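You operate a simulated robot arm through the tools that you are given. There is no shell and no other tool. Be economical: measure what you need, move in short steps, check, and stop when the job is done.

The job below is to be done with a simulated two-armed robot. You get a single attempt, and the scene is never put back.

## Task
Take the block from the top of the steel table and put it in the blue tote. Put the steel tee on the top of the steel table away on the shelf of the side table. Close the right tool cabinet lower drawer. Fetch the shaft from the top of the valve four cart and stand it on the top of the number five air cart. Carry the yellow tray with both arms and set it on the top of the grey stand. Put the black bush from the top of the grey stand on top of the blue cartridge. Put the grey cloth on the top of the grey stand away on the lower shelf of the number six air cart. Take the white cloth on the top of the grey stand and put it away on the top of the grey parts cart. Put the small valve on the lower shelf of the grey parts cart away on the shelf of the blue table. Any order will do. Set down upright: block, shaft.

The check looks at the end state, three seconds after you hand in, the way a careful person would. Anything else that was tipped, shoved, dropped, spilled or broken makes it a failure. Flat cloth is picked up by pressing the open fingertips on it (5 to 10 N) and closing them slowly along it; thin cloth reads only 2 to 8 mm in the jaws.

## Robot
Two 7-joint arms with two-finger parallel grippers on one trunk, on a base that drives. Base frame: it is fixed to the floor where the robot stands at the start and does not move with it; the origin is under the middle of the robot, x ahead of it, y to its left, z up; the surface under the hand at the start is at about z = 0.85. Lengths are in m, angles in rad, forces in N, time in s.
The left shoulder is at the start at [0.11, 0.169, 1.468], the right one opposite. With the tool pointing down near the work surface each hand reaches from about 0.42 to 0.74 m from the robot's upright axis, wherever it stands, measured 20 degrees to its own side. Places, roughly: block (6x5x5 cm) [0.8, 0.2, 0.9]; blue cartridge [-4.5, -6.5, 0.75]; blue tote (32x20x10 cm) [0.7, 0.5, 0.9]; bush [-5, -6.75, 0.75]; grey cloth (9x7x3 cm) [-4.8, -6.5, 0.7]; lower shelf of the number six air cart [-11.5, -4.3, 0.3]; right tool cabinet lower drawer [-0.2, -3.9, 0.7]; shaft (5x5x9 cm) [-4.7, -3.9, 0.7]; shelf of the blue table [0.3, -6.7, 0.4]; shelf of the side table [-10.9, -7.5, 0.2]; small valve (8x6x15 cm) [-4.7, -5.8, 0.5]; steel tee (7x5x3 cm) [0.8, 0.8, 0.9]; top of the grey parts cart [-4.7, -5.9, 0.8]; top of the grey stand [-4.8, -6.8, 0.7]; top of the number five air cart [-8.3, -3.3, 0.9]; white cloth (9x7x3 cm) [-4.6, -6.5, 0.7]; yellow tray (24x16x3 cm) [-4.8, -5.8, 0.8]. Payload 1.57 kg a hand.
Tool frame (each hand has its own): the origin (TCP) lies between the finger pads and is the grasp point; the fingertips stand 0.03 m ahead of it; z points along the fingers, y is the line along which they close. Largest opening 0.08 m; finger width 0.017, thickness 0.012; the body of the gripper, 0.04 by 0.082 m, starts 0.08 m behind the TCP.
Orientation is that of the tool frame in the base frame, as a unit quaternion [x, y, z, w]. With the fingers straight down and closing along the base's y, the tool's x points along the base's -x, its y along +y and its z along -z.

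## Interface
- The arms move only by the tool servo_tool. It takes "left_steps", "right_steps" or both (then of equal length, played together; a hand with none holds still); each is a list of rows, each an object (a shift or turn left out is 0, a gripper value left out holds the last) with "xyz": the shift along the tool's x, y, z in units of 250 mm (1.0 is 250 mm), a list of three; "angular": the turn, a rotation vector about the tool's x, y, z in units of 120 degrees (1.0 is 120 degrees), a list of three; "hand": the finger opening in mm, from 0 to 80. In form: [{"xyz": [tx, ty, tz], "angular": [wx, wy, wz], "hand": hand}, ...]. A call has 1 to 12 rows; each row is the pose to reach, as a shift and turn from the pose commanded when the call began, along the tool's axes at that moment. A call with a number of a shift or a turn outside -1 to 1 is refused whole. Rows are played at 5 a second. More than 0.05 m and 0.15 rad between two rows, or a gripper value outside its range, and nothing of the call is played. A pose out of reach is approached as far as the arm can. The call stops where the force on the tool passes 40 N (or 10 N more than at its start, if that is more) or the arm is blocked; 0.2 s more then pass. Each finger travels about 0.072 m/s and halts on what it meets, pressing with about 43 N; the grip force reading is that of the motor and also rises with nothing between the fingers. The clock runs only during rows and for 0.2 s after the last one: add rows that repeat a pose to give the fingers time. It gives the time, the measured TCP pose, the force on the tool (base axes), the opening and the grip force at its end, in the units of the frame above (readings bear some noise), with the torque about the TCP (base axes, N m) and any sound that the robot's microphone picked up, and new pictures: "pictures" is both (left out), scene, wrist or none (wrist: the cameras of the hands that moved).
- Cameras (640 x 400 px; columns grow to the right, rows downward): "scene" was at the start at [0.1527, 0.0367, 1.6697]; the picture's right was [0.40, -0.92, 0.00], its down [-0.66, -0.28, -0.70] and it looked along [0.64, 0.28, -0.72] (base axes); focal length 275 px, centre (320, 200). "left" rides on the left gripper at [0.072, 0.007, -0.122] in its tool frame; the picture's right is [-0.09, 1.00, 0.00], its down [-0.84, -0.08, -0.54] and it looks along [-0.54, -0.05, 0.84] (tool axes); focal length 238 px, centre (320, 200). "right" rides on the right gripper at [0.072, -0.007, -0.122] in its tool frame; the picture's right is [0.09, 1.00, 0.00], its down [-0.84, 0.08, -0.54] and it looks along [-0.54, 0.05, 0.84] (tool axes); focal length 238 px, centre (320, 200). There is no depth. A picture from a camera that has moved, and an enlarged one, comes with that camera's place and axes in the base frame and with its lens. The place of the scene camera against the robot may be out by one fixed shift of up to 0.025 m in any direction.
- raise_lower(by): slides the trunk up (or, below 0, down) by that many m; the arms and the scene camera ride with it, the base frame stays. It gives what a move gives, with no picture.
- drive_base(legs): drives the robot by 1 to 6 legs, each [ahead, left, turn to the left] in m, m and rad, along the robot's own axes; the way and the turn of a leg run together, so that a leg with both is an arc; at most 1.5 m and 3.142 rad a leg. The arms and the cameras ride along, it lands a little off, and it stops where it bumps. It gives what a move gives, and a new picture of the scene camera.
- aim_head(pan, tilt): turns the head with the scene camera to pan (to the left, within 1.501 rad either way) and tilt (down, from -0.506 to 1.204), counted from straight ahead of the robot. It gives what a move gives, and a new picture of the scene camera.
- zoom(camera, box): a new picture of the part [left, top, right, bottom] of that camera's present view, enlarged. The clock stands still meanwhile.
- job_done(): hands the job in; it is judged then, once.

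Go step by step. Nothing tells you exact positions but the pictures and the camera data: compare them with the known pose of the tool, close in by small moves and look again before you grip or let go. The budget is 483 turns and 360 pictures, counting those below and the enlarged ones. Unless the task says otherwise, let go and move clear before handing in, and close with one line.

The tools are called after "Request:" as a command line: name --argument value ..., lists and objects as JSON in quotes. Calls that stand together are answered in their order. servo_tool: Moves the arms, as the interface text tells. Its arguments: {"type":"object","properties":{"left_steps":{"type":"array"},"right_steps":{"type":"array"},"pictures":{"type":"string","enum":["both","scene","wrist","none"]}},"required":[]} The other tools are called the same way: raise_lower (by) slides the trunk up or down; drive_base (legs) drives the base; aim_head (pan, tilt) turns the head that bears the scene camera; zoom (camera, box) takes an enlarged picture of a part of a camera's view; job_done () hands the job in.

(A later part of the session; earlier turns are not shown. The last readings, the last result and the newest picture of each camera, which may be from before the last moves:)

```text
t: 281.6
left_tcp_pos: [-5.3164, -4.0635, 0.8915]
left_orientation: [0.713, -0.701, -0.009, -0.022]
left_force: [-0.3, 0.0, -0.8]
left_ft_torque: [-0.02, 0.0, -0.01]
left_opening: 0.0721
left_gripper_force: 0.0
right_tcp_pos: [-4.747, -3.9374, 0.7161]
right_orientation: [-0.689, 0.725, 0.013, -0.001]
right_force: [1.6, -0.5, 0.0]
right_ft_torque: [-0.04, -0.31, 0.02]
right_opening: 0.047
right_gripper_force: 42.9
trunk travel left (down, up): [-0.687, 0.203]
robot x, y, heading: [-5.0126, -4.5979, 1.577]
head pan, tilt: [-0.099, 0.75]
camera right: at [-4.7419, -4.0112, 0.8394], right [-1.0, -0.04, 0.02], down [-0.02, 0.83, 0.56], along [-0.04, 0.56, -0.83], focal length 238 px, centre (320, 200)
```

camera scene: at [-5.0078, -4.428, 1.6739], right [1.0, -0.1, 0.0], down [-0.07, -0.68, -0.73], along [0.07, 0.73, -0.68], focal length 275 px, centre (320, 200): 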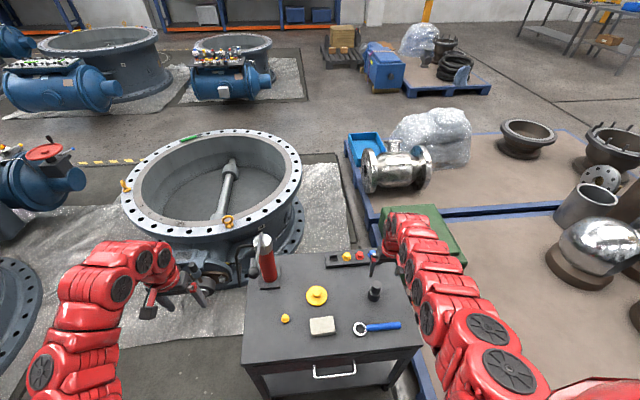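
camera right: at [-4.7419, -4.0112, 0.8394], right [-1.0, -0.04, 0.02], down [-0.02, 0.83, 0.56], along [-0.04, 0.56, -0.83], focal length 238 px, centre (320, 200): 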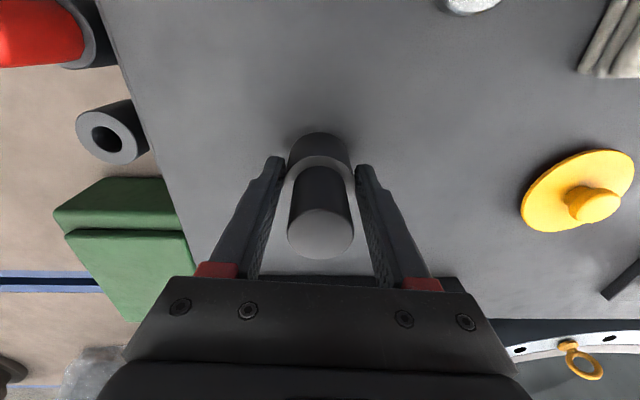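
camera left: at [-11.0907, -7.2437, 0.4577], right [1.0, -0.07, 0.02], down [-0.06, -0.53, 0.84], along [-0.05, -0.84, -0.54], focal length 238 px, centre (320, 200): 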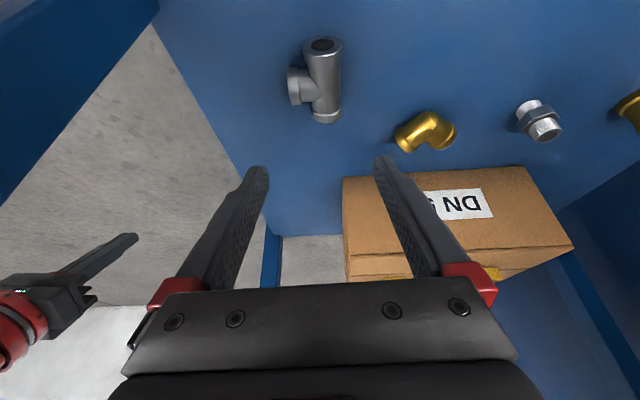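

Solid grip. Lift straight up with the trunk and back away.

Request:
raise_lower --by 0.2

Request:
zoom --camera "right" --box '[0, 0, 640, 400]'

Request:
drive_base --legs '[[-0.45, 0.0, 0]]'

```text
t: 283.7
left_tcp_pos: [-5.3177, -4.0625, 1.0904]
left_orientation: [0.712, -0.702, -0.008, -0.021]
left_force: [-0.2, 0.2, -0.1]
left_ft_torque: [-0.03, 0.01, 0.0]
left_opening: 0.0719
left_gripper_force: 0.1
right_tcp_pos: [-4.747, -3.9376, 0.9169]
right_orientation: [-0.689, 0.725, 0.012, -0.002]
right_force: [1.1, -0.1, -9.3]
right_ft_torque: [-0.06, 0.0, 0.02]
right_opening: 0.0471
right_gripper_force: 42.5
trunk travel left (down, up): [-0.887, 0.003]
robot x, y, heading: [-5.0157, -4.5937, 1.571]
head pan, tilt: [-0.099, 0.75]
```

```text
1.00 times, centred on (320, 200) of right (not enlarged: the box is as wide or as high as the picture)
camera zoom: at [-4.7419, -4.0104, 1.0387], right [-1.0, -0.04, 0.02], down [-0.02, 0.83, 0.56], along [-0.04, 0.55, -0.83], focal length 238 px, centre (320, 200)
```

zoom: 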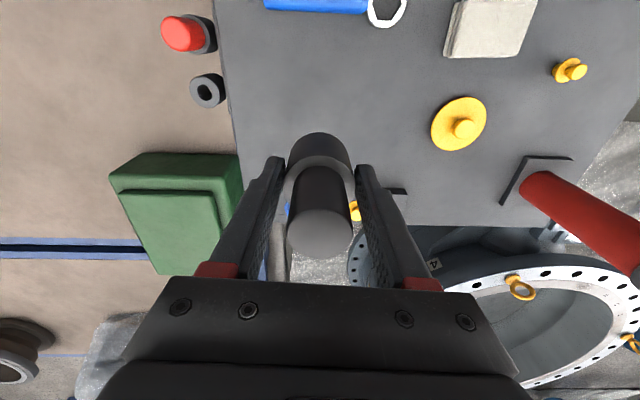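

```text
t: 286.4
left_tcp_pos: [-5.316, -4.512, 1.0904]
left_orientation: [0.713, -0.701, -0.008, -0.021]
left_force: [-0.3, 0.4, -1.0]
left_ft_torque: [0.0, 0.02, 0.0]
left_opening: 0.0721
left_gripper_force: 0.1
right_tcp_pos: [-4.7469, -4.3861, 0.9153]
right_orientation: [-0.69, 0.724, 0.012, -0.001]
right_force: [-0.6, 0.5, -9.3]
right_ft_torque: [-0.08, 0.01, 0.01]
right_opening: 0.0474
right_gripper_force: 43.4
trunk travel left (down, up): [-0.887, 0.003]
robot x, y, heading: [-5.0084, -5.0455, 1.572]
head pan, tilt: [-0.099, 0.75]
camera scene: at [-5.0057, -4.8747, 1.7783], right [1.0, -0.1, 0.0], down [-0.07, -0.68, -0.73], along [0.07, 0.73, -0.68], focal length 275 px, centre (320, 200)
```

scene: 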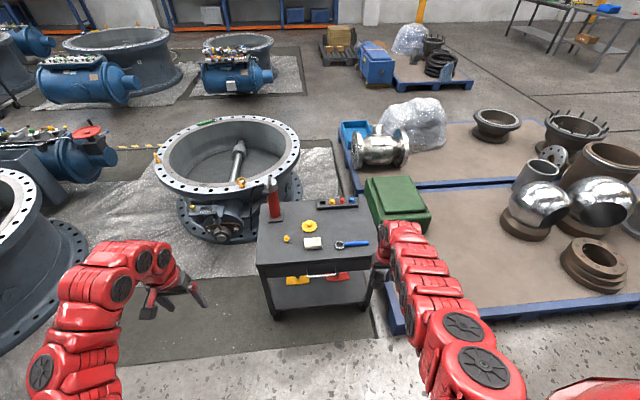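

Shaft is held (≈0.9 kg). With the left hand free I'll drive to the west side of the grey stand to look at the cloths, bush and cartridge.

Request:
drive_base --legs '[[-0.1, 0.85, 0], [0, 0, -1.571], [0, -1.1, 0]]'

Request:
aim_head --pan -0.15 --tilt 0.65

Request:
zoom --camera "scene" --box '[200, 100, 520, 300]'

```text
t: 300.1
left_tcp_pos: [-5.3386, -5.9382, 1.0902]
left_orientation: [-0.007, 1.0, -0.009, 0.022]
left_force: [0.5, -0.1, -0.8]
left_ft_torque: [-0.02, -0.01, 0.01]
left_opening: 0.072
left_gripper_force: 0.1
right_tcp_pos: [-5.2114, -6.5091, 0.9175]
right_orientation: [0.025, 1.0, 0.009, 0.007]
right_force: [-0.1, -0.9, -9.1]
right_ft_torque: [-0.03, 0.03, 0.03]
right_opening: 0.047
right_gripper_force: 42.5
trunk travel left (down, up): [-0.887, 0.003]
robot x, y, heading: [-5.8699, -6.2434, 0.001]
head pan, tilt: [-0.099, 0.75]
camera scene: at [-5.7072, -6.2454, 1.7785], right [-0.1, -1.0, 0.0], down [-0.68, 0.07, -0.73], along [0.73, -0.07, -0.68], focal length 275 px, centre (320, 200)
```

scene: 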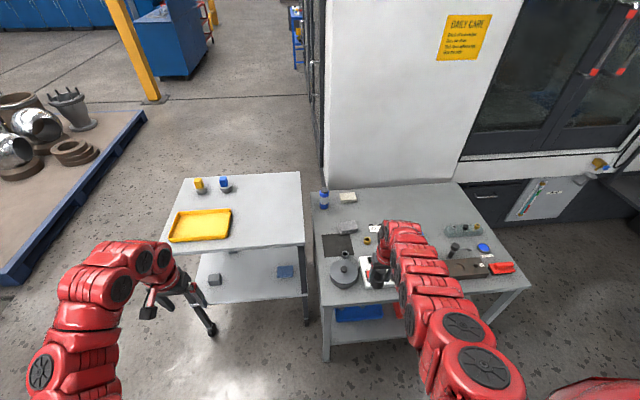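

```text
t: 300.7
left_tcp_pos: [-5.3375, -5.9396, 1.0917]
left_orientation: [-0.007, 1.0, -0.01, 0.02]
left_force: [-0.6, -0.9, 0.0]
left_ft_torque: [-0.03, 0.0, -0.02]
left_opening: 0.0721
left_gripper_force: 0.0
right_tcp_pos: [-5.214, -6.5082, 0.9168]
right_orientation: [0.026, 1.0, 0.01, 0.007]
right_force: [-0.5, -0.5, -9.1]
right_ft_torque: [0.03, 0.07, -0.02]
right_opening: 0.0472
right_gripper_force: 43.6
trunk travel left (down, up): [-0.887, 0.003]
robot x, y, heading: [-5.8695, -6.2383, 0.001]
head pan, tilt: [-0.15, 0.649]
camera scene: at [-5.7038, -6.2509, 1.787], right [-0.15, -0.99, 0.0], down [-0.6, 0.09, -0.8], along [0.79, -0.12, -0.61], focal length 275 px, centre (320, 200)
```

scene: 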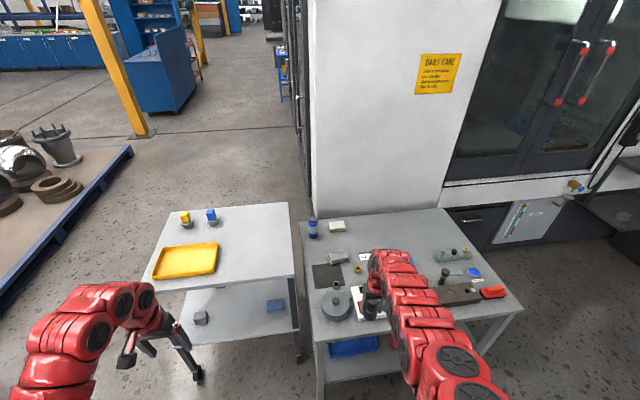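

```text
2.00 times, centred on (360, 200) of scene
camera zoom: at [-5.7038, -6.2509, 1.787], right [-0.15, -0.99, 0.0], down [-0.6, 0.09, -0.8], along [0.79, -0.12, -0.61], focal length 550 px, centre (240, 200)
```

zoom: 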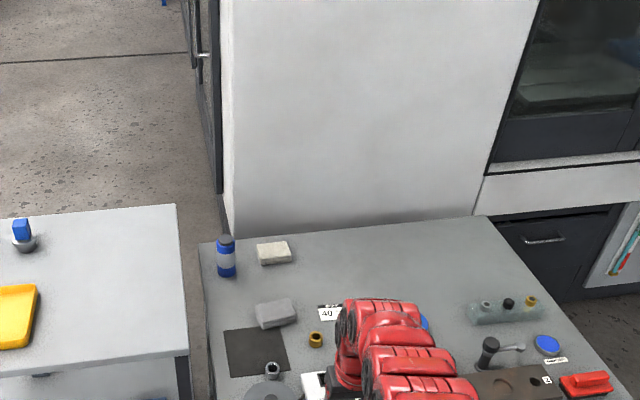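

I see the grey cloth near (-4.79, -6.48), white cloth near (-4.57, -6.52), the blue cartridge near (-4.62, -6.38). Let me look straight down to see how far my own base reaches.

Request:
aim_head --pan 0.0 --tilt 1.2

```text
t: 301.7
left_tcp_pos: [-5.3385, -5.9402, 1.0906]
left_orientation: [-0.007, 1.0, -0.009, 0.021]
left_force: [1.1, 0.3, 0.1]
left_ft_torque: [-0.04, 0.02, -0.03]
left_opening: 0.072
left_gripper_force: 0.0
right_tcp_pos: [-5.2125, -6.5077, 0.9159]
right_orientation: [0.026, 1.0, 0.01, 0.007]
right_force: [0.5, 0.5, -8.8]
right_ft_torque: [-0.01, 0.09, 0.01]
right_opening: 0.0471
right_gripper_force: 43.0
trunk travel left (down, up): [-0.887, 0.003]
robot x, y, heading: [-5.8697, -6.2421, -0.002]
head pan, tilt: [0.0, 1.201]
camera scene: at [-5.7337, -6.2376, 1.7468], right [0.0, -1.0, 0.0], down [-0.93, 0.0, -0.36], along [0.36, 0.0, -0.93], focal length 275 px, centre (320, 200)
```

scene: 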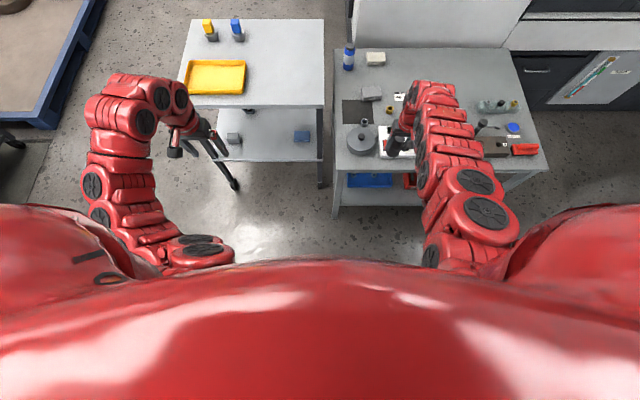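

I'll raise the right hand (with the shaft) so it stays clear of the stand's items.

Request:
servo_tool --right_steps '[{"xyz": [0, 0, -0.15]}, {"xyz": [0, 0, -0.3]}, {"xyz": [0, 0, -0.45]}, {"xyz": [0, 0, -0.6]}, {"xyz": [0, 0, -0.75]}, {"xyz": [0, 0, -0.9]}, {"xyz": [0, 0, -1.0]}, {"xyz": [0, 0, -1.0]}]' --pictures "none"

Request:
aim_head --pan -0.1 --tilt 0.8

Request:
zoom --camera "scene" --box '[260, 120, 560, 310]'

```text
t: 303.5
left_tcp_pos: [-5.338, -5.9397, 1.092]
left_orientation: [-0.006, 1.0, -0.008, 0.021]
left_force: [0.1, -0.7, 0.9]
left_ft_torque: [-0.03, -0.05, -0.01]
left_opening: 0.0719
left_gripper_force: 0.1
right_tcp_pos: [-5.2174, -6.515, 1.1654]
right_orientation: [0.027, 1.0, 0.011, 0.006]
right_force: [0.0, -0.9, -10.1]
right_ft_torque: [0.02, 0.09, 0.02]
right_opening: 0.0472
right_gripper_force: 43.1
trunk travel left (down, up): [-0.887, 0.003]
robot x, y, heading: [-5.8722, -6.2416, 0.007]
head pan, tilt: [0.0, 1.201]
```

```text
t: 304.4
left_tcp_pos: [-5.337, -5.938, 1.0911]
left_orientation: [-0.007, 1.0, -0.009, 0.021]
left_force: [-0.5, -0.4, 0.8]
left_ft_torque: [0.0, 0.0, -0.02]
left_opening: 0.0721
left_gripper_force: 0.1
right_tcp_pos: [-5.217, -6.5108, 1.1664]
right_orientation: [0.027, 1.0, 0.01, 0.006]
right_force: [-0.4, 1.1, -10.0]
right_ft_torque: [-0.03, 0.09, 0.0]
right_opening: 0.047
right_gripper_force: 43.0
trunk travel left (down, up): [-0.887, 0.003]
robot x, y, heading: [-5.869, -6.2426, -0.001]
head pan, tilt: [-0.099, 0.799]
camera scene: at [-5.7095, -6.2451, 1.7744], right [-0.1, -1.0, 0.0], down [-0.71, 0.07, -0.7], along [0.69, -0.07, -0.72], focal length 275 px, centre (320, 200)
```

scene: 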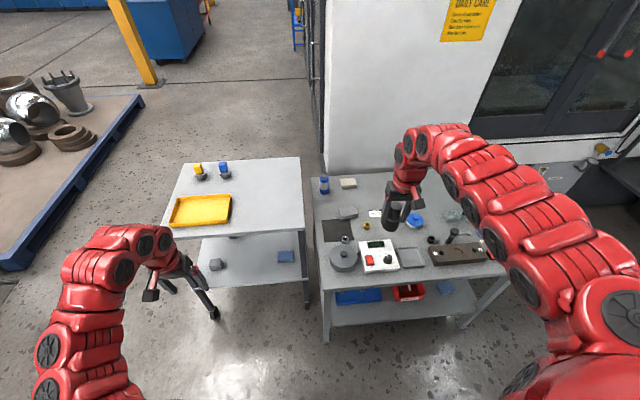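

```text
2.11 times, centred on (410, 215) of scene
camera zoom: at [-5.7095, -6.2451, 1.7744], right [-0.1, -1.0, 0.0], down [-0.71, 0.07, -0.7], along [0.69, -0.07, -0.72], focal length 579 px, centre (130, 168)
```

zoom: 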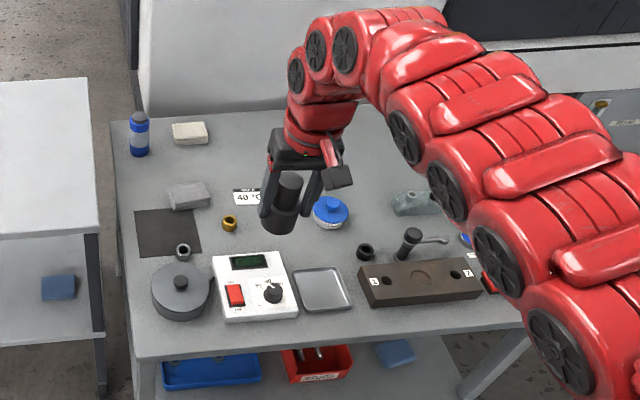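

Now I see all of it: the black bush is near (-5.0, -6.85), and there's free space at the back middle of the stand for the tray. I'll drive in so the left hand can reach the grey cloth.

Request:
drive_base --legs '[[0.31, -0.38, 0]]'

Request:
servo_tool --left_steps '[{"xyz": [-0.15, -0.15, 0.05], "angular": [0, -0.03, 0]}, {"xyz": [-0.3, -0.3, 0.1], "angular": [0, -0.06, 0]}, {"xyz": [-0.45, -0.45, 0.2], "angular": [0, -0.09, 0]}, {"xyz": [-0.6, -0.6, 0.3], "angular": [0, -0.09, 0]}, {"xyz": [-0.75, -0.65, 0.4], "angular": [0, -0.09, 0]}, {"xyz": [-0.85, -0.65, 0.5], "angular": [0, -0.09, 0]}, {"xyz": [-0.85, -0.65, 0.5], "angular": [0, -0.09, 0]}]' --pictures "wrist"

```text
t: 307.3
left_tcp_pos: [-5.0308, -6.3229, 1.0915]
left_orientation: [-0.007, 1.0, -0.01, 0.022]
left_force: [-0.5, 0.5, 0.2]
left_ft_torque: [-0.04, 0.02, 0.0]
left_opening: 0.0721
left_gripper_force: 0.0
right_tcp_pos: [-4.9082, -6.8962, 1.1664]
right_orientation: [0.028, 1.0, 0.01, 0.008]
right_force: [0.3, 0.0, -10.0]
right_ft_torque: [-0.02, 0.08, -0.04]
right_opening: 0.0472
right_gripper_force: 43.1
trunk travel left (down, up): [-0.887, 0.003]
robot x, y, heading: [-5.5636, -6.6275, 0.001]
head pan, tilt: [-0.099, 0.799]
camera scene: at [-5.4026, -6.6279, 1.7746], right [-0.1, -0.99, 0.0], down [-0.71, 0.07, -0.7], along [0.69, -0.07, -0.72], focal length 275 px, centre (320, 200)
```

scene: 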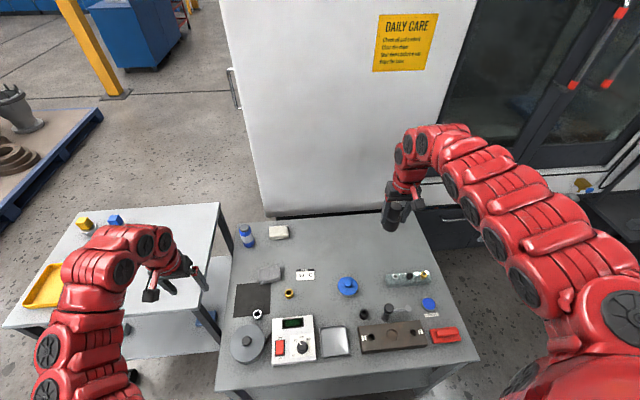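

```text
refused: row 1 steps farther than a row can; nothing moved
```

Request:
servo_tool --left_steps '[{"xyz": [-0.12, -0.09, 0.0], "angular": [0, -0.03, 0]}, {"xyz": [-0.24, -0.19, 0.0], "angular": [0, -0.06, 0]}, {"xyz": [-0.36, -0.29, 0.05], "angular": [0, -0.09, 0]}, {"xyz": [-0.48, -0.39, 0.1], "angular": [0, -0.09, 0]}, {"xyz": [-0.6, -0.49, 0.18], "angular": [0, -0.09, 0]}, {"xyz": [-0.7, -0.58, 0.28], "angular": [0, -0.09, 0]}, {"xyz": [-0.8, -0.65, 0.4], "angular": [0, -0.09, 0]}, {"xyz": [-0.8, -0.65, 0.4], "angular": [0, -0.09, 0]}]' --pictures "wrist"

```text
t: 309.1
left_tcp_pos: [-4.8263, -6.4841, 1.0005]
left_orientation: [-0.008, 0.993, -0.008, 0.115]
left_force: [0.6, 0.4, -0.4]
left_ft_torque: [-0.01, -0.02, 0.01]
left_opening: 0.0719
left_gripper_force: 0.0
right_tcp_pos: [-4.9099, -6.8953, 1.166]
right_orientation: [0.026, 1.0, 0.01, 0.008]
right_force: [-0.3, -0.6, -9.1]
right_ft_torque: [0.0, 0.05, 0.01]
right_opening: 0.0471
right_gripper_force: 42.5
trunk travel left (down, up): [-0.887, 0.003]
robot x, y, heading: [-5.5649, -6.6222, -0.002]
head pan, tilt: [-0.099, 0.799]
camera left: at [-4.9229, -6.4772, 1.1035], right [0.08, 1.0, 0.0], down [0.69, -0.06, 0.72], along [0.72, -0.05, -0.69], focal length 238 px, centre (320, 200)
```

left: 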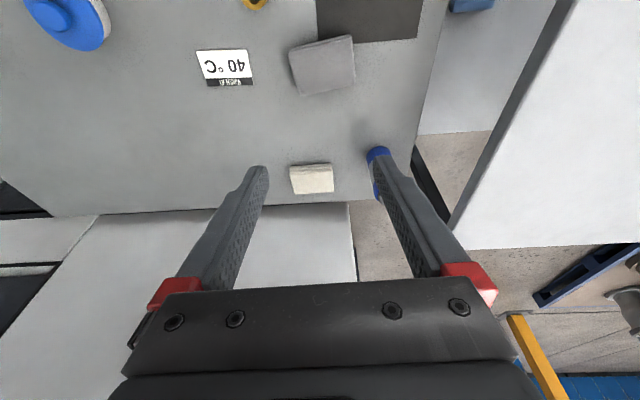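

Request:
raise_lower --by -0.19

Request:
zoom --camera "left" --box '[0, 0, 640, 400]'

```text
t: 311.1
left_tcp_pos: [-4.8248, -6.4844, 0.8116]
left_orientation: [-0.007, 0.993, -0.009, 0.115]
left_force: [-0.7, 0.9, -0.4]
left_ft_torque: [0.03, 0.0, 0.0]
left_opening: 0.0721
left_gripper_force: 0.0
right_tcp_pos: [-4.9103, -6.896, 0.9758]
right_orientation: [0.027, 1.0, 0.009, 0.007]
right_force: [0.5, -0.7, -8.8]
right_ft_torque: [-0.05, 0.11, 0.0]
right_opening: 0.0471
right_gripper_force: 42.8
trunk travel left (down, up): [-0.697, 0.193]
robot x, y, heading: [-5.564, -6.6258, 0.0]
head pan, tilt: [-0.099, 0.799]
```

```text
1.00 times, centred on (320, 200) of left (not enlarged: the box is as wide or as high as the picture)
camera zoom: at [-4.9228, -6.4772, 0.9139], right [0.08, 1.0, 0.0], down [0.69, -0.06, 0.72], along [0.72, -0.05, -0.69], focal length 238 px, centre (320, 200)
```

zoom: 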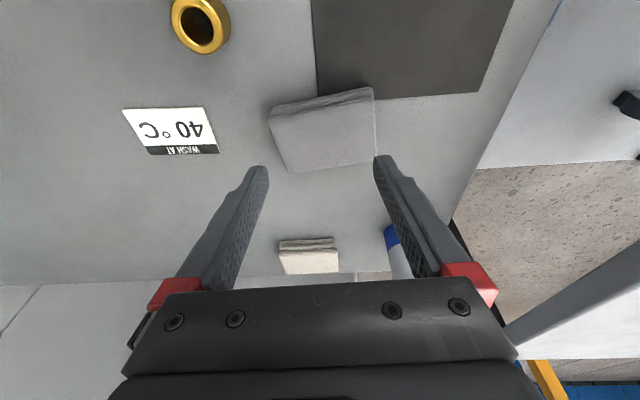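

Two views give the cloth top at z ≈ 0.71, centre (-4.80, -6.485). Lower with fingers at 50 mm to just above it.

Request:
servo_tool --left_steps '[{"xyz": [0, 0, 0.1], "hand": 55}, {"xyz": [0, 0, 0.2], "hand": 50}, {"xyz": [0, 0, 0.26], "hand": 50}, {"xyz": [0, 0, 0.27], "hand": 50}, {"xyz": [0, 0, 0.28]}, {"xyz": [0, 0, 0.29]}, {"xyz": [0, 0, 0.3]}, {"xyz": [0, 0, 0.3]}]' --pictures "wrist"

```text
t: 312.9
left_tcp_pos: [-4.8321, -6.4854, 0.7615]
left_orientation: [-0.007, 0.993, -0.008, 0.121]
left_force: [8.1, -2.9, 31.5]
left_ft_torque: [0.7, -0.21, -0.2]
left_opening: 0.0464
left_gripper_force: 0.1
left hand out of reach, approached as far as the arm can: row 2, 3, 4, 5, 6, 7, 8
right_tcp_pos: [-4.9124, -6.8978, 0.9775]
right_orientation: [0.027, 1.0, 0.01, 0.008]
right_force: [0.2, -0.7, -10.2]
right_ft_torque: [0.0, 0.09, 0.01]
right_opening: 0.0473
right_gripper_force: 43.0
trunk travel left (down, up): [-0.697, 0.193]
robot x, y, heading: [-5.5618, -6.6271, -0.002]
head pan, tilt: [-0.099, 0.799]
camera left: at [-4.9315, -6.4786, 0.8618], right [0.08, 1.0, 0.0], down [0.68, -0.06, 0.73], along [0.73, -0.05, -0.69], focal length 238 px, centre (320, 200)
```

left: 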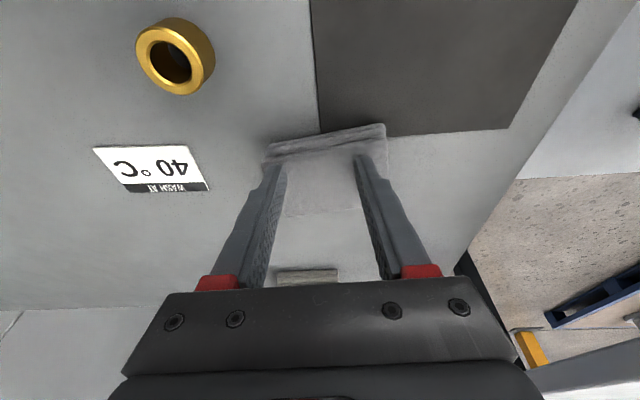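

Contact at 31 N; ease back to 5–10 N.

Request:
servo_tool --left_steps '[{"xyz": [0, 0, -0.006]}, {"xyz": [0, 0, -0.006]}]' --pictures "none"

```text
t: 313.6
left_tcp_pos: [-4.8343, -6.4862, 0.7611]
left_orientation: [-0.007, 0.993, -0.008, 0.119]
left_force: [8.8, -4.5, 41.2]
left_ft_torque: [0.99, -0.18, -0.18]
left_opening: 0.0456
left_gripper_force: 0.1
right_tcp_pos: [-4.9114, -6.8975, 0.9785]
right_orientation: [0.027, 1.0, 0.01, 0.01]
right_force: [-0.2, 0.8, -9.1]
right_ft_torque: [-0.02, 0.08, 0.02]
right_opening: 0.0469
right_gripper_force: 43.3
trunk travel left (down, up): [-0.697, 0.193]
robot x, y, heading: [-5.5645, -6.6236, -0.003]
head pan, tilt: [-0.099, 0.799]
```

Request:
servo_tool --left_steps '[{"xyz": [0, 0, -0.02]}, {"xyz": [0, 0, -0.02]}]' --pictures "none"

```text
t: 314.1
left_tcp_pos: [-4.8386, -6.4847, 0.7618]
left_orientation: [-0.007, 0.993, -0.008, 0.114]
left_force: [4.4, -5.1, 23.0]
left_ft_torque: [0.48, -0.15, -0.12]
left_opening: 0.0448
left_gripper_force: 0.1
right_tcp_pos: [-4.9115, -6.8972, 0.9757]
right_orientation: [0.027, 1.0, 0.01, 0.008]
right_force: [-0.2, 0.3, -9.6]
right_ft_torque: [0.0, 0.1, 0.03]
right_opening: 0.0474
right_gripper_force: 42.6
trunk travel left (down, up): [-0.697, 0.193]
robot x, y, heading: [-5.5581, -6.6255, -0.003]
head pan, tilt: [-0.099, 0.799]
```

The arm is at its reach limit here. I'll lift the left, raise the right by 12 cm, and lower the trunk to gain slack.

Request:
servo_tool --left_steps '[{"xyz": [0, 0, -0.1], "hand": 50}, {"xyz": [0, 0, -0.2]}, {"xyz": [0, 0, -0.3]}, {"xyz": [0, 0, -0.4]}, {"xyz": [0, 0, -0.48]}]' --right_steps '[{"xyz": [0, 0, -0.1]}, {"xyz": [0, 0, -0.2]}, {"xyz": [0, 0, -0.3]}, {"xyz": [0, 0, -0.4]}, {"xyz": [0, 0, -0.48]}]' --pictures "none"

Request:
raise_lower --by -0.12

Request:
zoom --camera "left" --box '[0, 0, 640, 400]'

```text
t: 315.4
left_tcp_pos: [-4.8639, -6.4831, 0.8784]
left_orientation: [-0.007, 0.993, -0.009, 0.116]
left_force: [-0.4, 0.5, -0.4]
left_ft_torque: [0.01, 0.04, 0.0]
left_opening: 0.0498
left_gripper_force: 0.0
right_tcp_pos: [-4.9111, -6.8995, 1.0958]
right_orientation: [0.027, 1.0, 0.009, 0.007]
right_force: [-0.4, -0.2, -9.3]
right_ft_torque: [-0.04, 0.06, 0.01]
right_opening: 0.047
right_gripper_force: 43.4
trunk travel left (down, up): [-0.697, 0.193]
robot x, y, heading: [-5.5622, -6.6209, -0.003]
head pan, tilt: [-0.099, 0.799]
```

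```text
t: 316.9
left_tcp_pos: [-4.8634, -6.4833, 0.7579]
left_orientation: [-0.007, 0.993, -0.009, 0.115]
left_force: [-0.2, -0.1, 0.4]
left_ft_torque: [0.0, 0.02, 0.03]
left_opening: 0.0502
left_gripper_force: 0.1
right_tcp_pos: [-4.9107, -6.8987, 0.9762]
right_orientation: [0.027, 1.0, 0.01, 0.007]
right_force: [-0.1, -0.2, -8.7]
right_ft_torque: [0.02, 0.07, 0.0]
right_opening: 0.047
right_gripper_force: 43.1
trunk travel left (down, up): [-0.577, 0.313]
robot x, y, heading: [-5.5643, -6.6277, -0.002]
head pan, tilt: [-0.099, 0.799]
```

```text
1.00 times, centred on (320, 200) of left (not enlarged: the box is as wide or as high as the picture)
camera zoom: at [-4.9623, -6.4749, 0.86], right [0.08, 1.0, 0.0], down [0.69, -0.06, 0.72], along [0.72, -0.05, -0.69], focal length 238 px, centre (320, 200)
```

zoom: 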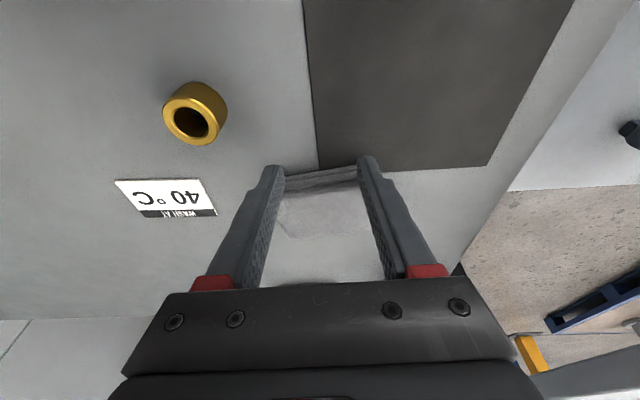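

Now there's slack. Move 5.5 cm forward over the cloth's middle, then press gently in 1 mm steps.

Request:
servo_tool --left_steps '[{"xyz": [-0.03, 0, -0.08]}, {"xyz": [-0.13, 0, -0.06]}, {"xyz": [-0.23, 0, -0.03]}, {"xyz": [-0.23, 0, -0.015]}, {"xyz": [-0.23, 0, -0.01]}, {"xyz": [-0.23, 0, -0.005]}, {"xyz": [-0.23, 0, -0.005]}]' --pictures "none"

```text
t: 318.4
left_tcp_pos: [-4.8094, -6.4811, 0.7715]
left_orientation: [-0.008, 0.993, -0.009, 0.115]
left_force: [-0.9, -0.7, 1.0]
left_ft_torque: [-0.01, -0.04, -0.03]
left_opening: 0.0499
left_gripper_force: 0.1
right_tcp_pos: [-4.9109, -6.8991, 0.975]
right_orientation: [0.028, 1.0, 0.009, 0.007]
right_force: [0.4, -0.5, -10.0]
right_ft_torque: [-0.01, 0.1, -0.01]
right_opening: 0.0471
right_gripper_force: 43.7
trunk travel left (down, up): [-0.577, 0.313]
robot x, y, heading: [-5.5617, -6.6287, -0.003]
head pan, tilt: [-0.099, 0.799]
```

Request:
servo_tool --left_steps '[{"xyz": [0.003, 0, 0.012]}, {"xyz": [0.005, 0, 0.023]}, {"xyz": [0.007, 0, 0.031]}, {"xyz": [0.008, 0, 0.035]}, {"xyz": [0.009, 0, 0.039]}, {"xyz": [0.009, 0, 0.039]}]' --pictures "none"

```text
t: 319.9
left_tcp_pos: [-4.8081, -6.4807, 0.7622]
left_orientation: [-0.007, 0.993, -0.009, 0.114]
left_force: [-0.1, 0.4, -0.5]
left_ft_torque: [0.03, -0.02, 0.03]
left_opening: 0.0502
left_gripper_force: 0.1
right_tcp_pos: [-4.9114, -6.899, 0.9763]
right_orientation: [0.027, 1.0, 0.009, 0.007]
right_force: [0.6, -0.7, -8.9]
right_ft_torque: [0.03, 0.04, 0.03]
right_opening: 0.047
right_gripper_force: 43.4
trunk travel left (down, up): [-0.577, 0.313]
robot x, y, heading: [-5.5607, -6.6209, -0.001]
head pan, tilt: [-0.099, 0.799]
```

Request:
servo_tool --left_steps '[{"xyz": [0.002, 0, 0.008]}, {"xyz": [0.003, 0, 0.012]}, {"xyz": [0.004, 0, 0.016]}, {"xyz": [0.005, 0, 0.02]}, {"xyz": [0.005, 0, 0.02]}]' --pictures "none"

```text
t: 321.1
left_tcp_pos: [-4.8075, -6.482, 0.7608]
left_orientation: [-0.007, 0.993, -0.008, 0.119]
left_force: [3.2, 0.6, 22.1]
left_ft_torque: [0.64, -0.09, -0.05]
left_opening: 0.0501
left_gripper_force: 0.4
right_tcp_pos: [-4.9132, -6.8998, 0.9777]
right_orientation: [0.027, 1.0, 0.011, 0.008]
right_force: [0.0, -0.9, -9.0]
right_ft_torque: [0.0, 0.07, 0.05]
right_opening: 0.0472
right_gripper_force: 42.7
trunk travel left (down, up): [-0.577, 0.313]
robot x, y, heading: [-5.5637, -6.6228, 0.0]
head pan, tilt: [-0.099, 0.799]
```

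Stiff contact at 22 N; back off ~3 mm to get ~8 N.

Request:
servo_tool --left_steps '[{"xyz": [-0.003, 0, -0.012]}, {"xyz": [-0.003, 0, -0.012]}]' --pictures "wrist"

```text
t: 321.6
left_tcp_pos: [-4.8073, -6.4816, 0.7606]
left_orientation: [-0.006, 0.993, -0.009, 0.116]
left_force: [5.4, 0.5, 12.5]
left_ft_torque: [0.36, -0.14, -0.11]
left_opening: 0.0502
left_gripper_force: 0.1
right_tcp_pos: [-4.9118, -6.8994, 0.977]
right_orientation: [0.027, 1.0, 0.009, 0.008]
right_force: [0.5, 0.2, -10.4]
right_ft_torque: [0.04, 0.08, 0.01]
right_opening: 0.0472
right_gripper_force: 43.2
trunk travel left (down, up): [-0.577, 0.313]
robot x, y, heading: [-5.5639, -6.6259, -0.008]
head pan, tilt: [-0.099, 0.799]
camera left: at [-4.9068, -6.4744, 0.8626], right [0.08, 1.0, 0.0], down [0.69, -0.06, 0.72], along [0.72, -0.05, -0.69], focal length 238 px, centre (320, 200)
```

left: 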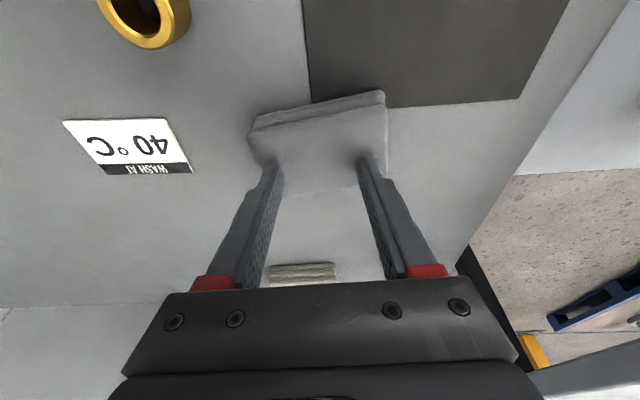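

12 N. Close slowly along the cloth.

Request:
servo_tool --left_steps '[{"hand": 46}, {"hand": 42}, {"hand": 38}, {"hand": 34}, {"hand": 30}, {"hand": 26}, {"hand": 22}, {"hand": 18}, {"hand": 14}, {"hand": 10}, {"hand": 6}, {"hand": 2}]' --pictures "wrist"

```text
t: 324.2
left_tcp_pos: [-4.8082, -6.4811, 0.7602]
left_orientation: [-0.008, 0.993, -0.008, 0.116]
left_force: [0.0, 3.6, 5.5]
left_ft_torque: [0.15, -0.04, -0.02]
left_opening: 0.0057
left_gripper_force: 2.6
right_tcp_pos: [-4.9108, -6.8986, 0.9767]
right_orientation: [0.027, 1.0, 0.009, 0.008]
right_force: [-0.5, -0.6, -9.7]
right_ft_torque: [0.03, 0.06, -0.02]
right_opening: 0.0472
right_gripper_force: 43.7
trunk travel left (down, up): [-0.577, 0.313]
robot x, y, heading: [-5.5625, -6.6257, 0.002]
head pan, tilt: [-0.099, 0.799]
camera left: at [-4.9068, -6.4739, 0.8625], right [0.08, 1.0, 0.0], down [0.69, -0.06, 0.72], along [0.72, -0.05, -0.69], focal length 238 px, centre (320, 200)
```

left: 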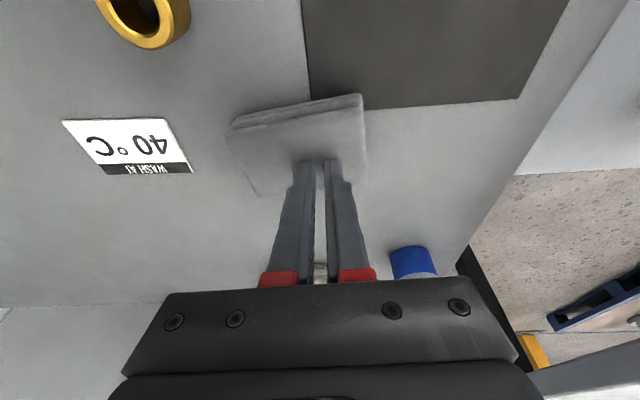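

Request:
servo_tool --left_steps '[{"hand": 0}, {"hand": 0}, {"hand": 0}, {"xyz": [-0.009, 0, -0.04]}, {"xyz": [-0.018, 0, -0.08]}, {"xyz": [-0.036, 0, -0.16]}, {"xyz": [-0.036, 0, -0.16]}]' --pictures "wrist"

```text
t: 325.9
left_tcp_pos: [-4.8098, -6.4803, 0.8]
left_orientation: [-0.008, 0.993, -0.008, 0.115]
left_force: [0.5, 0.5, -0.3]
left_ft_torque: [0.0, 0.02, -0.02]
left_opening: 0.0004
left_gripper_force: 21.2
right_tcp_pos: [-4.9099, -6.8982, 0.9753]
right_orientation: [0.027, 1.0, 0.009, 0.007]
right_force: [0.1, -0.6, -8.8]
right_ft_torque: [0.03, 0.06, -0.03]
right_opening: 0.0471
right_gripper_force: 42.9
trunk travel left (down, up): [-0.577, 0.313]
robot x, y, heading: [-5.5622, -6.6267, -0.004]
head pan, tilt: [-0.099, 0.799]
camera left: at [-4.9067, -6.4727, 0.9026], right [0.08, 1.0, 0.0], down [0.69, -0.06, 0.72], along [0.72, -0.05, -0.69], focal length 238 px, centre (320, 200)
```

left: 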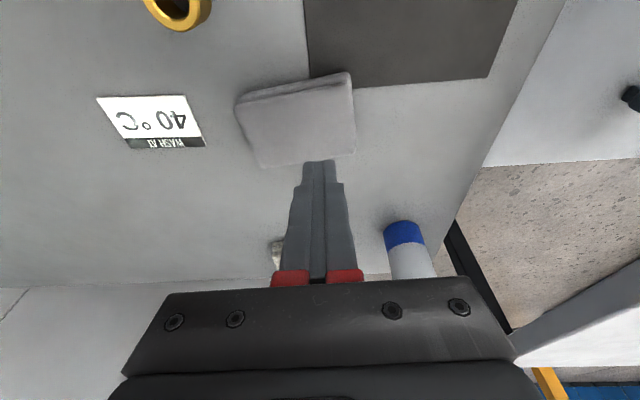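

The pinch slipped off. Try again centred on the cloth, pressing a bit more and closing slower.

Request:
servo_tool --left_steps '[{"xyz": [0.03, -0.03, 0.0], "hand": 40}, {"xyz": [0.05, -0.05, 0.06], "hand": 40}, {"xyz": [0.06, -0.05, 0.12], "hand": 40}, {"xyz": [0.065, -0.05, 0.15]}, {"xyz": [0.066, -0.05, 0.16]}, {"xyz": [0.067, -0.05, 0.168]}, {"xyz": [0.067, -0.05, 0.168]}]' --pictures "none"

```text
t: 327.4
left_tcp_pos: [-4.8141, -6.4935, 0.7611]
left_orientation: [-0.007, 0.993, -0.009, 0.119]
left_force: [0.2, 1.5, 23.1]
left_ft_torque: [0.61, 0.03, -0.01]
left_opening: 0.041
left_gripper_force: 0.3
right_tcp_pos: [-4.9125, -6.8999, 0.9769]
right_orientation: [0.028, 1.0, 0.01, 0.008]
right_force: [0.6, 0.2, -8.3]
right_ft_torque: [0.01, 0.06, -0.01]
right_opening: 0.0469
right_gripper_force: 43.0
trunk travel left (down, up): [-0.577, 0.313]
robot x, y, heading: [-5.5609, -6.6206, -0.01]
head pan, tilt: [-0.099, 0.799]
```

Request:
servo_tool --left_steps '[{"xyz": [-0.002, 0, -0.008], "hand": 40}, {"xyz": [-0.002, 0, -0.008], "hand": 36}, {"xyz": [-0.002, 0, -0.008], "hand": 32}, {"xyz": [-0.002, 0, -0.008], "hand": 28}, {"xyz": [-0.002, 0, -0.008], "hand": 24}, {"xyz": [-0.002, 0, -0.008], "hand": 20}, {"xyz": [-0.002, 0, -0.008], "hand": 17}, {"xyz": [-0.002, 0, -0.008], "hand": 14}, {"xyz": [-0.002, 0, -0.008], "hand": 11}, {"xyz": [-0.002, 0, -0.008], "hand": 8}, {"xyz": [-0.002, 0, -0.008], "hand": 5}, {"xyz": [-0.002, 0, -0.008], "hand": 2}]' --pictures "wrist"

```text
t: 330.1
left_tcp_pos: [-4.8176, -6.494, 0.76]
left_orientation: [-0.007, 0.993, -0.009, 0.117]
left_force: [-0.6, 12.5, 22.4]
left_ft_torque: [0.64, 0.05, -0.04]
left_opening: 0.013
left_gripper_force: 6.1
right_tcp_pos: [-4.9132, -6.8982, 0.9772]
right_orientation: [0.028, 1.0, 0.009, 0.008]
right_force: [0.0, 0.4, -10.6]
right_ft_torque: [0.03, 0.06, 0.0]
right_opening: 0.0474
right_gripper_force: 42.6
trunk travel left (down, up): [-0.577, 0.313]
robot x, y, heading: [-5.5614, -6.6213, 0.002]
head pan, tilt: [-0.099, 0.799]
camera left: at [-4.9154, -6.4871, 0.8623], right [0.08, 1.0, 0.0], down [0.69, -0.06, 0.72], along [0.72, -0.06, -0.69], focal length 238 px, centre (320, 200)
```

left: 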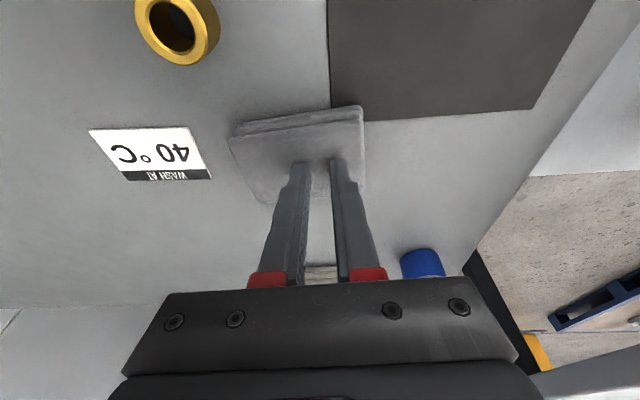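

Request:
servo_tool --left_steps '[{"hand": 0}, {"hand": 0}, {"hand": 0}, {"hand": 0}]' --pictures "wrist"

```text
t: 331.1
left_tcp_pos: [-4.8157, -6.4954, 0.7597]
left_orientation: [-0.007, 0.993, -0.008, 0.117]
left_force: [-1.2, 6.7, 18.3]
left_ft_torque: [0.24, 0.07, 0.01]
left_opening: 0.0
left_gripper_force: 21.0
right_tcp_pos: [-4.9134, -6.8987, 0.9771]
right_orientation: [0.027, 1.0, 0.009, 0.008]
right_force: [-0.2, 0.0, -9.8]
right_ft_torque: [0.02, 0.08, 0.0]
right_opening: 0.0469
right_gripper_force: 43.2
trunk travel left (down, up): [-0.577, 0.313]
robot x, y, heading: [-5.5629, -6.6229, 0.006]
head pan, tilt: [-0.099, 0.799]
camera left: at [-4.9152, -6.4873, 0.8622], right [0.08, 1.0, 0.0], down [0.69, -0.06, 0.72], along [0.72, -0.06, -0.69], focal length 238 px, centre (320, 200)
```

left: 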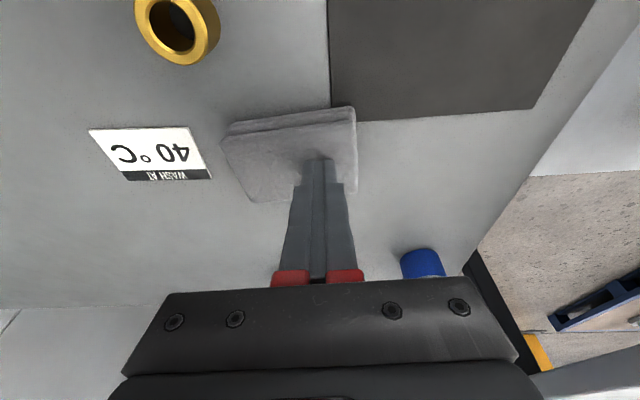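

The cloth behaves like a firm pad, so I'll grip it across its 7 cm side with the hand turned 90°. Raise and level the left hand, raise the right, lower the trunk a bit more.

Request:
servo_tool --left_steps '[{"xyz": [-0.03, 0, -0.12], "hand": 20}, {"xyz": [-0.06, 0, -0.26], "angular": [0, 0.04, 0], "hand": 50}, {"xyz": [-0.09, 0, -0.4], "angular": [0, 0.08, 0], "hand": 80}, {"xyz": [-0.12, 0, -0.52], "angular": [0, 0.112, 0]}, {"xyz": [-0.14, 0, -0.6], "angular": [0, 0.112, 0]}]' --right_steps '[{"xyz": [0, 0, -0.1]}, {"xyz": [0, 0, -0.2]}, {"xyz": [0, 0, -0.3]}, {"xyz": [0, 0, -0.4]}, {"xyz": [0, 0, -0.52]}]' --pictures "none"

Request:
servo_tool --left_steps '[{"angular": [0, 0, 0.07]}, {"angular": [0, 0, 0.14]}, {"angular": [0, 0, 0.21]}, {"angular": [0, 0, 0.28]}, {"angular": [0, 0, 0.35]}, {"angular": [0, 0, 0.42]}, {"angular": [0, 0, 0.49]}, {"angular": [0, 0, 0.56]}, {"angular": [0, 0, 0.63]}, {"angular": [0, 0, 0.7]}, {"angular": [0, 0, 0.75]}, {"angular": [0, 0, 0.75]}]' --pictures "none"

Request:
raise_lower --by -0.12

Request:
zoom --camera "left" --box '[0, 0, 640, 400]'

```text
t: 332.2
left_tcp_pos: [-4.8383, -6.4868, 0.9038]
left_orientation: [-0.005, 1.0, -0.01, -0.003]
left_force: [0.0, -0.8, -0.3]
left_ft_torque: [0.0, 0.0, -0.01]
left_opening: 0.0799
left_gripper_force: 0.0
left hand out of reach, approached as far as the arm can: row 4, 5
right_tcp_pos: [-4.8829, -6.9053, 1.0311]
right_orientation: [0.027, 1.0, 0.009, 0.008]
right_force: [0.2, -0.2, -9.7]
right_ft_torque: [-0.05, 0.03, -0.01]
right_opening: 0.0469
right_gripper_force: 43.5
right hand out of reach, approached as far as the arm can: row 2, 3, 4, 5
trunk travel left (down, up): [-0.577, 0.313]
robot x, y, heading: [-5.561, -6.622, -0.001]
head pan, tilt: [-0.099, 0.799]
```

```text
t: 334.9
left_tcp_pos: [-4.8393, -6.4862, 0.9027]
left_orientation: [0.703, 0.711, -0.009, 0.006]
left_force: [-0.9, -0.1, -0.2]
left_ft_torque: [0.01, 0.02, -0.04]
left_opening: 0.0798
left_gripper_force: 0.1
right_tcp_pos: [-4.8831, -6.9056, 1.0309]
right_orientation: [0.027, 1.0, 0.009, 0.008]
right_force: [0.2, 0.4, -8.4]
right_ft_torque: [0.0, 0.05, 0.02]
right_opening: 0.0469
right_gripper_force: 42.8
trunk travel left (down, up): [-0.577, 0.313]
robot x, y, heading: [-5.5603, -6.6245, -0.001]
head pan, tilt: [-0.099, 0.799]
```

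```text
t: 336.4
left_tcp_pos: [-4.8388, -6.4866, 0.7841]
left_orientation: [0.703, 0.711, -0.008, 0.006]
left_force: [0.3, 0.4, -0.5]
left_ft_torque: [0.02, 0.01, -0.01]
left_opening: 0.08
left_gripper_force: 0.1
right_tcp_pos: [-4.8846, -6.9062, 0.911]
right_orientation: [0.027, 1.0, 0.01, 0.008]
right_force: [-0.6, -1.0, -9.0]
right_ft_torque: [-0.02, 0.05, 0.0]
right_opening: 0.0474
right_gripper_force: 42.8
trunk travel left (down, up): [-0.457, 0.433]
robot x, y, heading: [-5.5585, -6.6247, -0.002]
head pan, tilt: [-0.099, 0.799]
```

```text
1.00 times, centred on (320, 200) of left (not enlarged: the box is as wide or as high as the picture)
camera zoom: at [-4.8326, -6.4119, 0.9042], right [1.0, -0.08, 0.0], down [-0.07, -0.83, 0.56], along [-0.05, -0.56, -0.83], focal length 238 px, centre (320, 200)
```

zoom: 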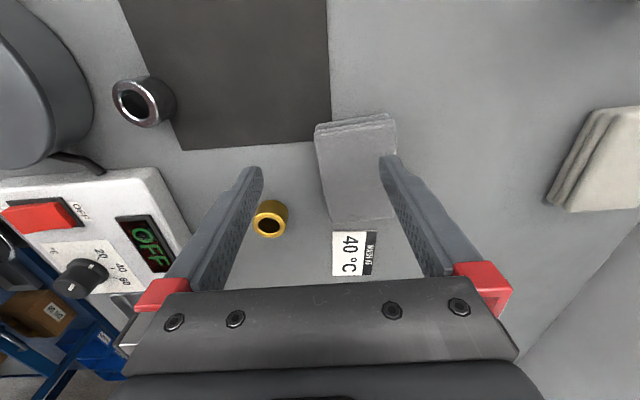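

From this view the pad is centred near (-4.811, -6.50). Shift over it and check alignment.

Request:
servo_tool --left_steps '[{"xyz": [-0.03, 0.06, 0]}, {"xyz": [-0.056, 0.112, 0], "angular": [0, 0, 0]}, {"xyz": [-0.056, 0.112, 0.04]}, {"xyz": [-0.056, 0.112, 0.04]}]' --pictures "wrist"

```text
t: 337.4
left_tcp_pos: [-4.8337, -6.4926, 0.7822]
left_orientation: [0.702, 0.712, -0.009, 0.006]
left_force: [1.0, 0.4, 0.1]
left_ft_torque: [0.01, 0.01, 0.02]
left_opening: 0.0801
left_gripper_force: 0.0
left hand out of reach, approached as far as the arm can: row 1, 2, 3, 4
right_tcp_pos: [-4.8835, -6.9067, 0.9112]
right_orientation: [0.027, 1.0, 0.01, 0.008]
right_force: [-0.5, 0.2, -9.3]
right_ft_torque: [-0.01, 0.09, -0.01]
right_opening: 0.0469
right_gripper_force: 42.2
trunk travel left (down, up): [-0.457, 0.433]
robot x, y, heading: [-5.5636, -6.6242, -0.001]
head pan, tilt: [-0.099, 0.799]
camera left: at [-4.8277, -6.4185, 0.903], right [1.0, -0.08, 0.0], down [-0.07, -0.83, 0.56], along [-0.05, -0.56, -0.83], focal length 238 px, centre (320, 200)
```

left: 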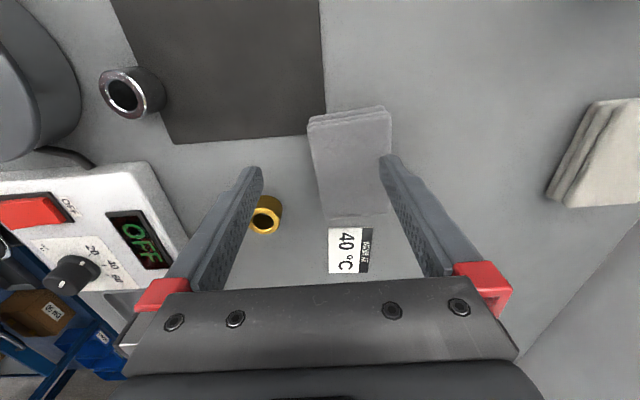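

Request:
drive_base --legs '[[0.03, -0.008, 0]]'

Request:
zoom --camera "left" --box '[0, 0, 640, 400]'

```text
t: 338.2
left_tcp_pos: [-4.804, -6.5005, 0.782]
left_orientation: [0.703, 0.711, -0.008, 0.005]
left_force: [0.1, 0.2, -0.2]
left_ft_torque: [0.0, 0.0, -0.03]
left_opening: 0.08
left_gripper_force: 0.0
right_tcp_pos: [-4.8535, -6.9154, 0.9099]
right_orientation: [0.026, 1.0, 0.009, 0.007]
right_force: [0.3, -0.2, -10.0]
right_ft_torque: [0.01, 0.1, -0.03]
right_opening: 0.0471
right_gripper_force: 43.1
trunk travel left (down, up): [-0.457, 0.433]
robot x, y, heading: [-5.5305, -6.6332, -0.003]
head pan, tilt: [-0.099, 0.799]
camera scene: at [-5.3717, -6.637, 1.3444], right [-0.1, -0.99, 0.0], down [-0.71, 0.07, -0.7], along [0.69, -0.07, -0.72], focal length 275 px, centre (320, 200)
```

scene: 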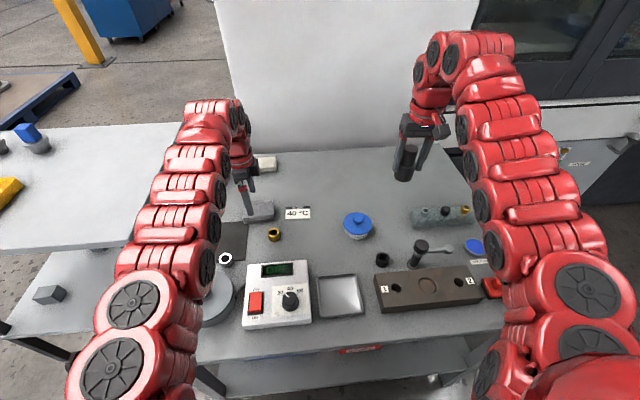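

```text
1.00 times, centred on (320, 200) of left (not enlarged: the box is as wide or as high as the picture)
camera zoom: at [-4.7977, -6.4264, 0.9025], right [1.0, -0.08, 0.0], down [-0.06, -0.83, 0.56], along [-0.05, -0.56, -0.83], focal length 238 px, centre (320, 200)
```

zoom: 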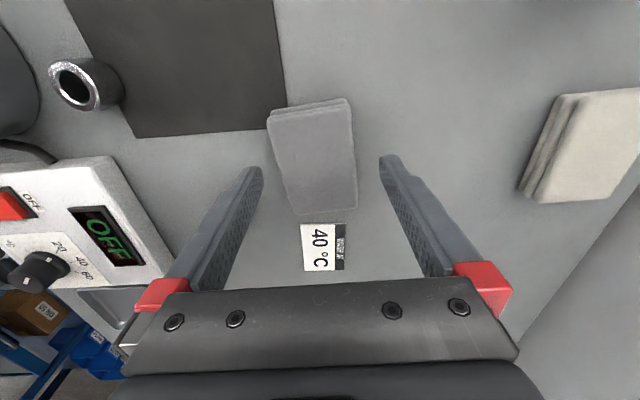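

Centred. Turn 8° to match the pad and go down around it.

Request:
servo_tool --left_steps '[{"xyz": [-0.008, -0.012, 0.0], "angular": [0, 0, -0.035]}, {"xyz": [-0.008, -0.012, 0.04], "angular": [0, 0, -0.07]}, {"xyz": [-0.008, -0.012, 0.1], "angular": [0, 0, -0.07]}, {"xyz": [-0.008, -0.012, 0.14], "angular": [0, 0, -0.07]}, {"xyz": [-0.008, -0.012, 0.165], "angular": [0, 0, -0.07]}, {"xyz": [-0.008, -0.012, 0.165], "angular": [0, 0, -0.07]}]' --pictures "wrist"

```text
t: 339.6
left_tcp_pos: [-4.8071, -6.5023, 0.7402]
left_orientation: [0.649, 0.761, -0.008, 0.005]
left_force: [-0.4, -0.1, 0.4]
left_ft_torque: [0.01, -0.04, -0.02]
left_opening: 0.0798
left_gripper_force: 0.1
right_tcp_pos: [-4.8538, -6.9152, 0.9103]
right_orientation: [0.027, 1.0, 0.01, 0.008]
right_force: [-0.3, -0.1, -10.9]
right_ft_torque: [-0.01, 0.1, -0.01]
right_opening: 0.047
right_gripper_force: 43.8
trunk travel left (down, up): [-0.457, 0.433]
robot x, y, heading: [-5.533, -6.6338, 0.002]
head pan, tilt: [-0.099, 0.799]
camera left: at [-4.812, -6.4292, 0.8618], right [1.0, 0.07, 0.0], down [0.06, -0.83, 0.56], along [0.03, -0.56, -0.83], focal length 238 px, centre (320, 200)
```

left: 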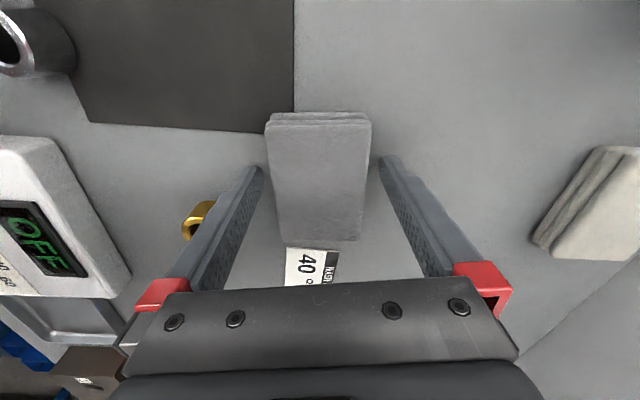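

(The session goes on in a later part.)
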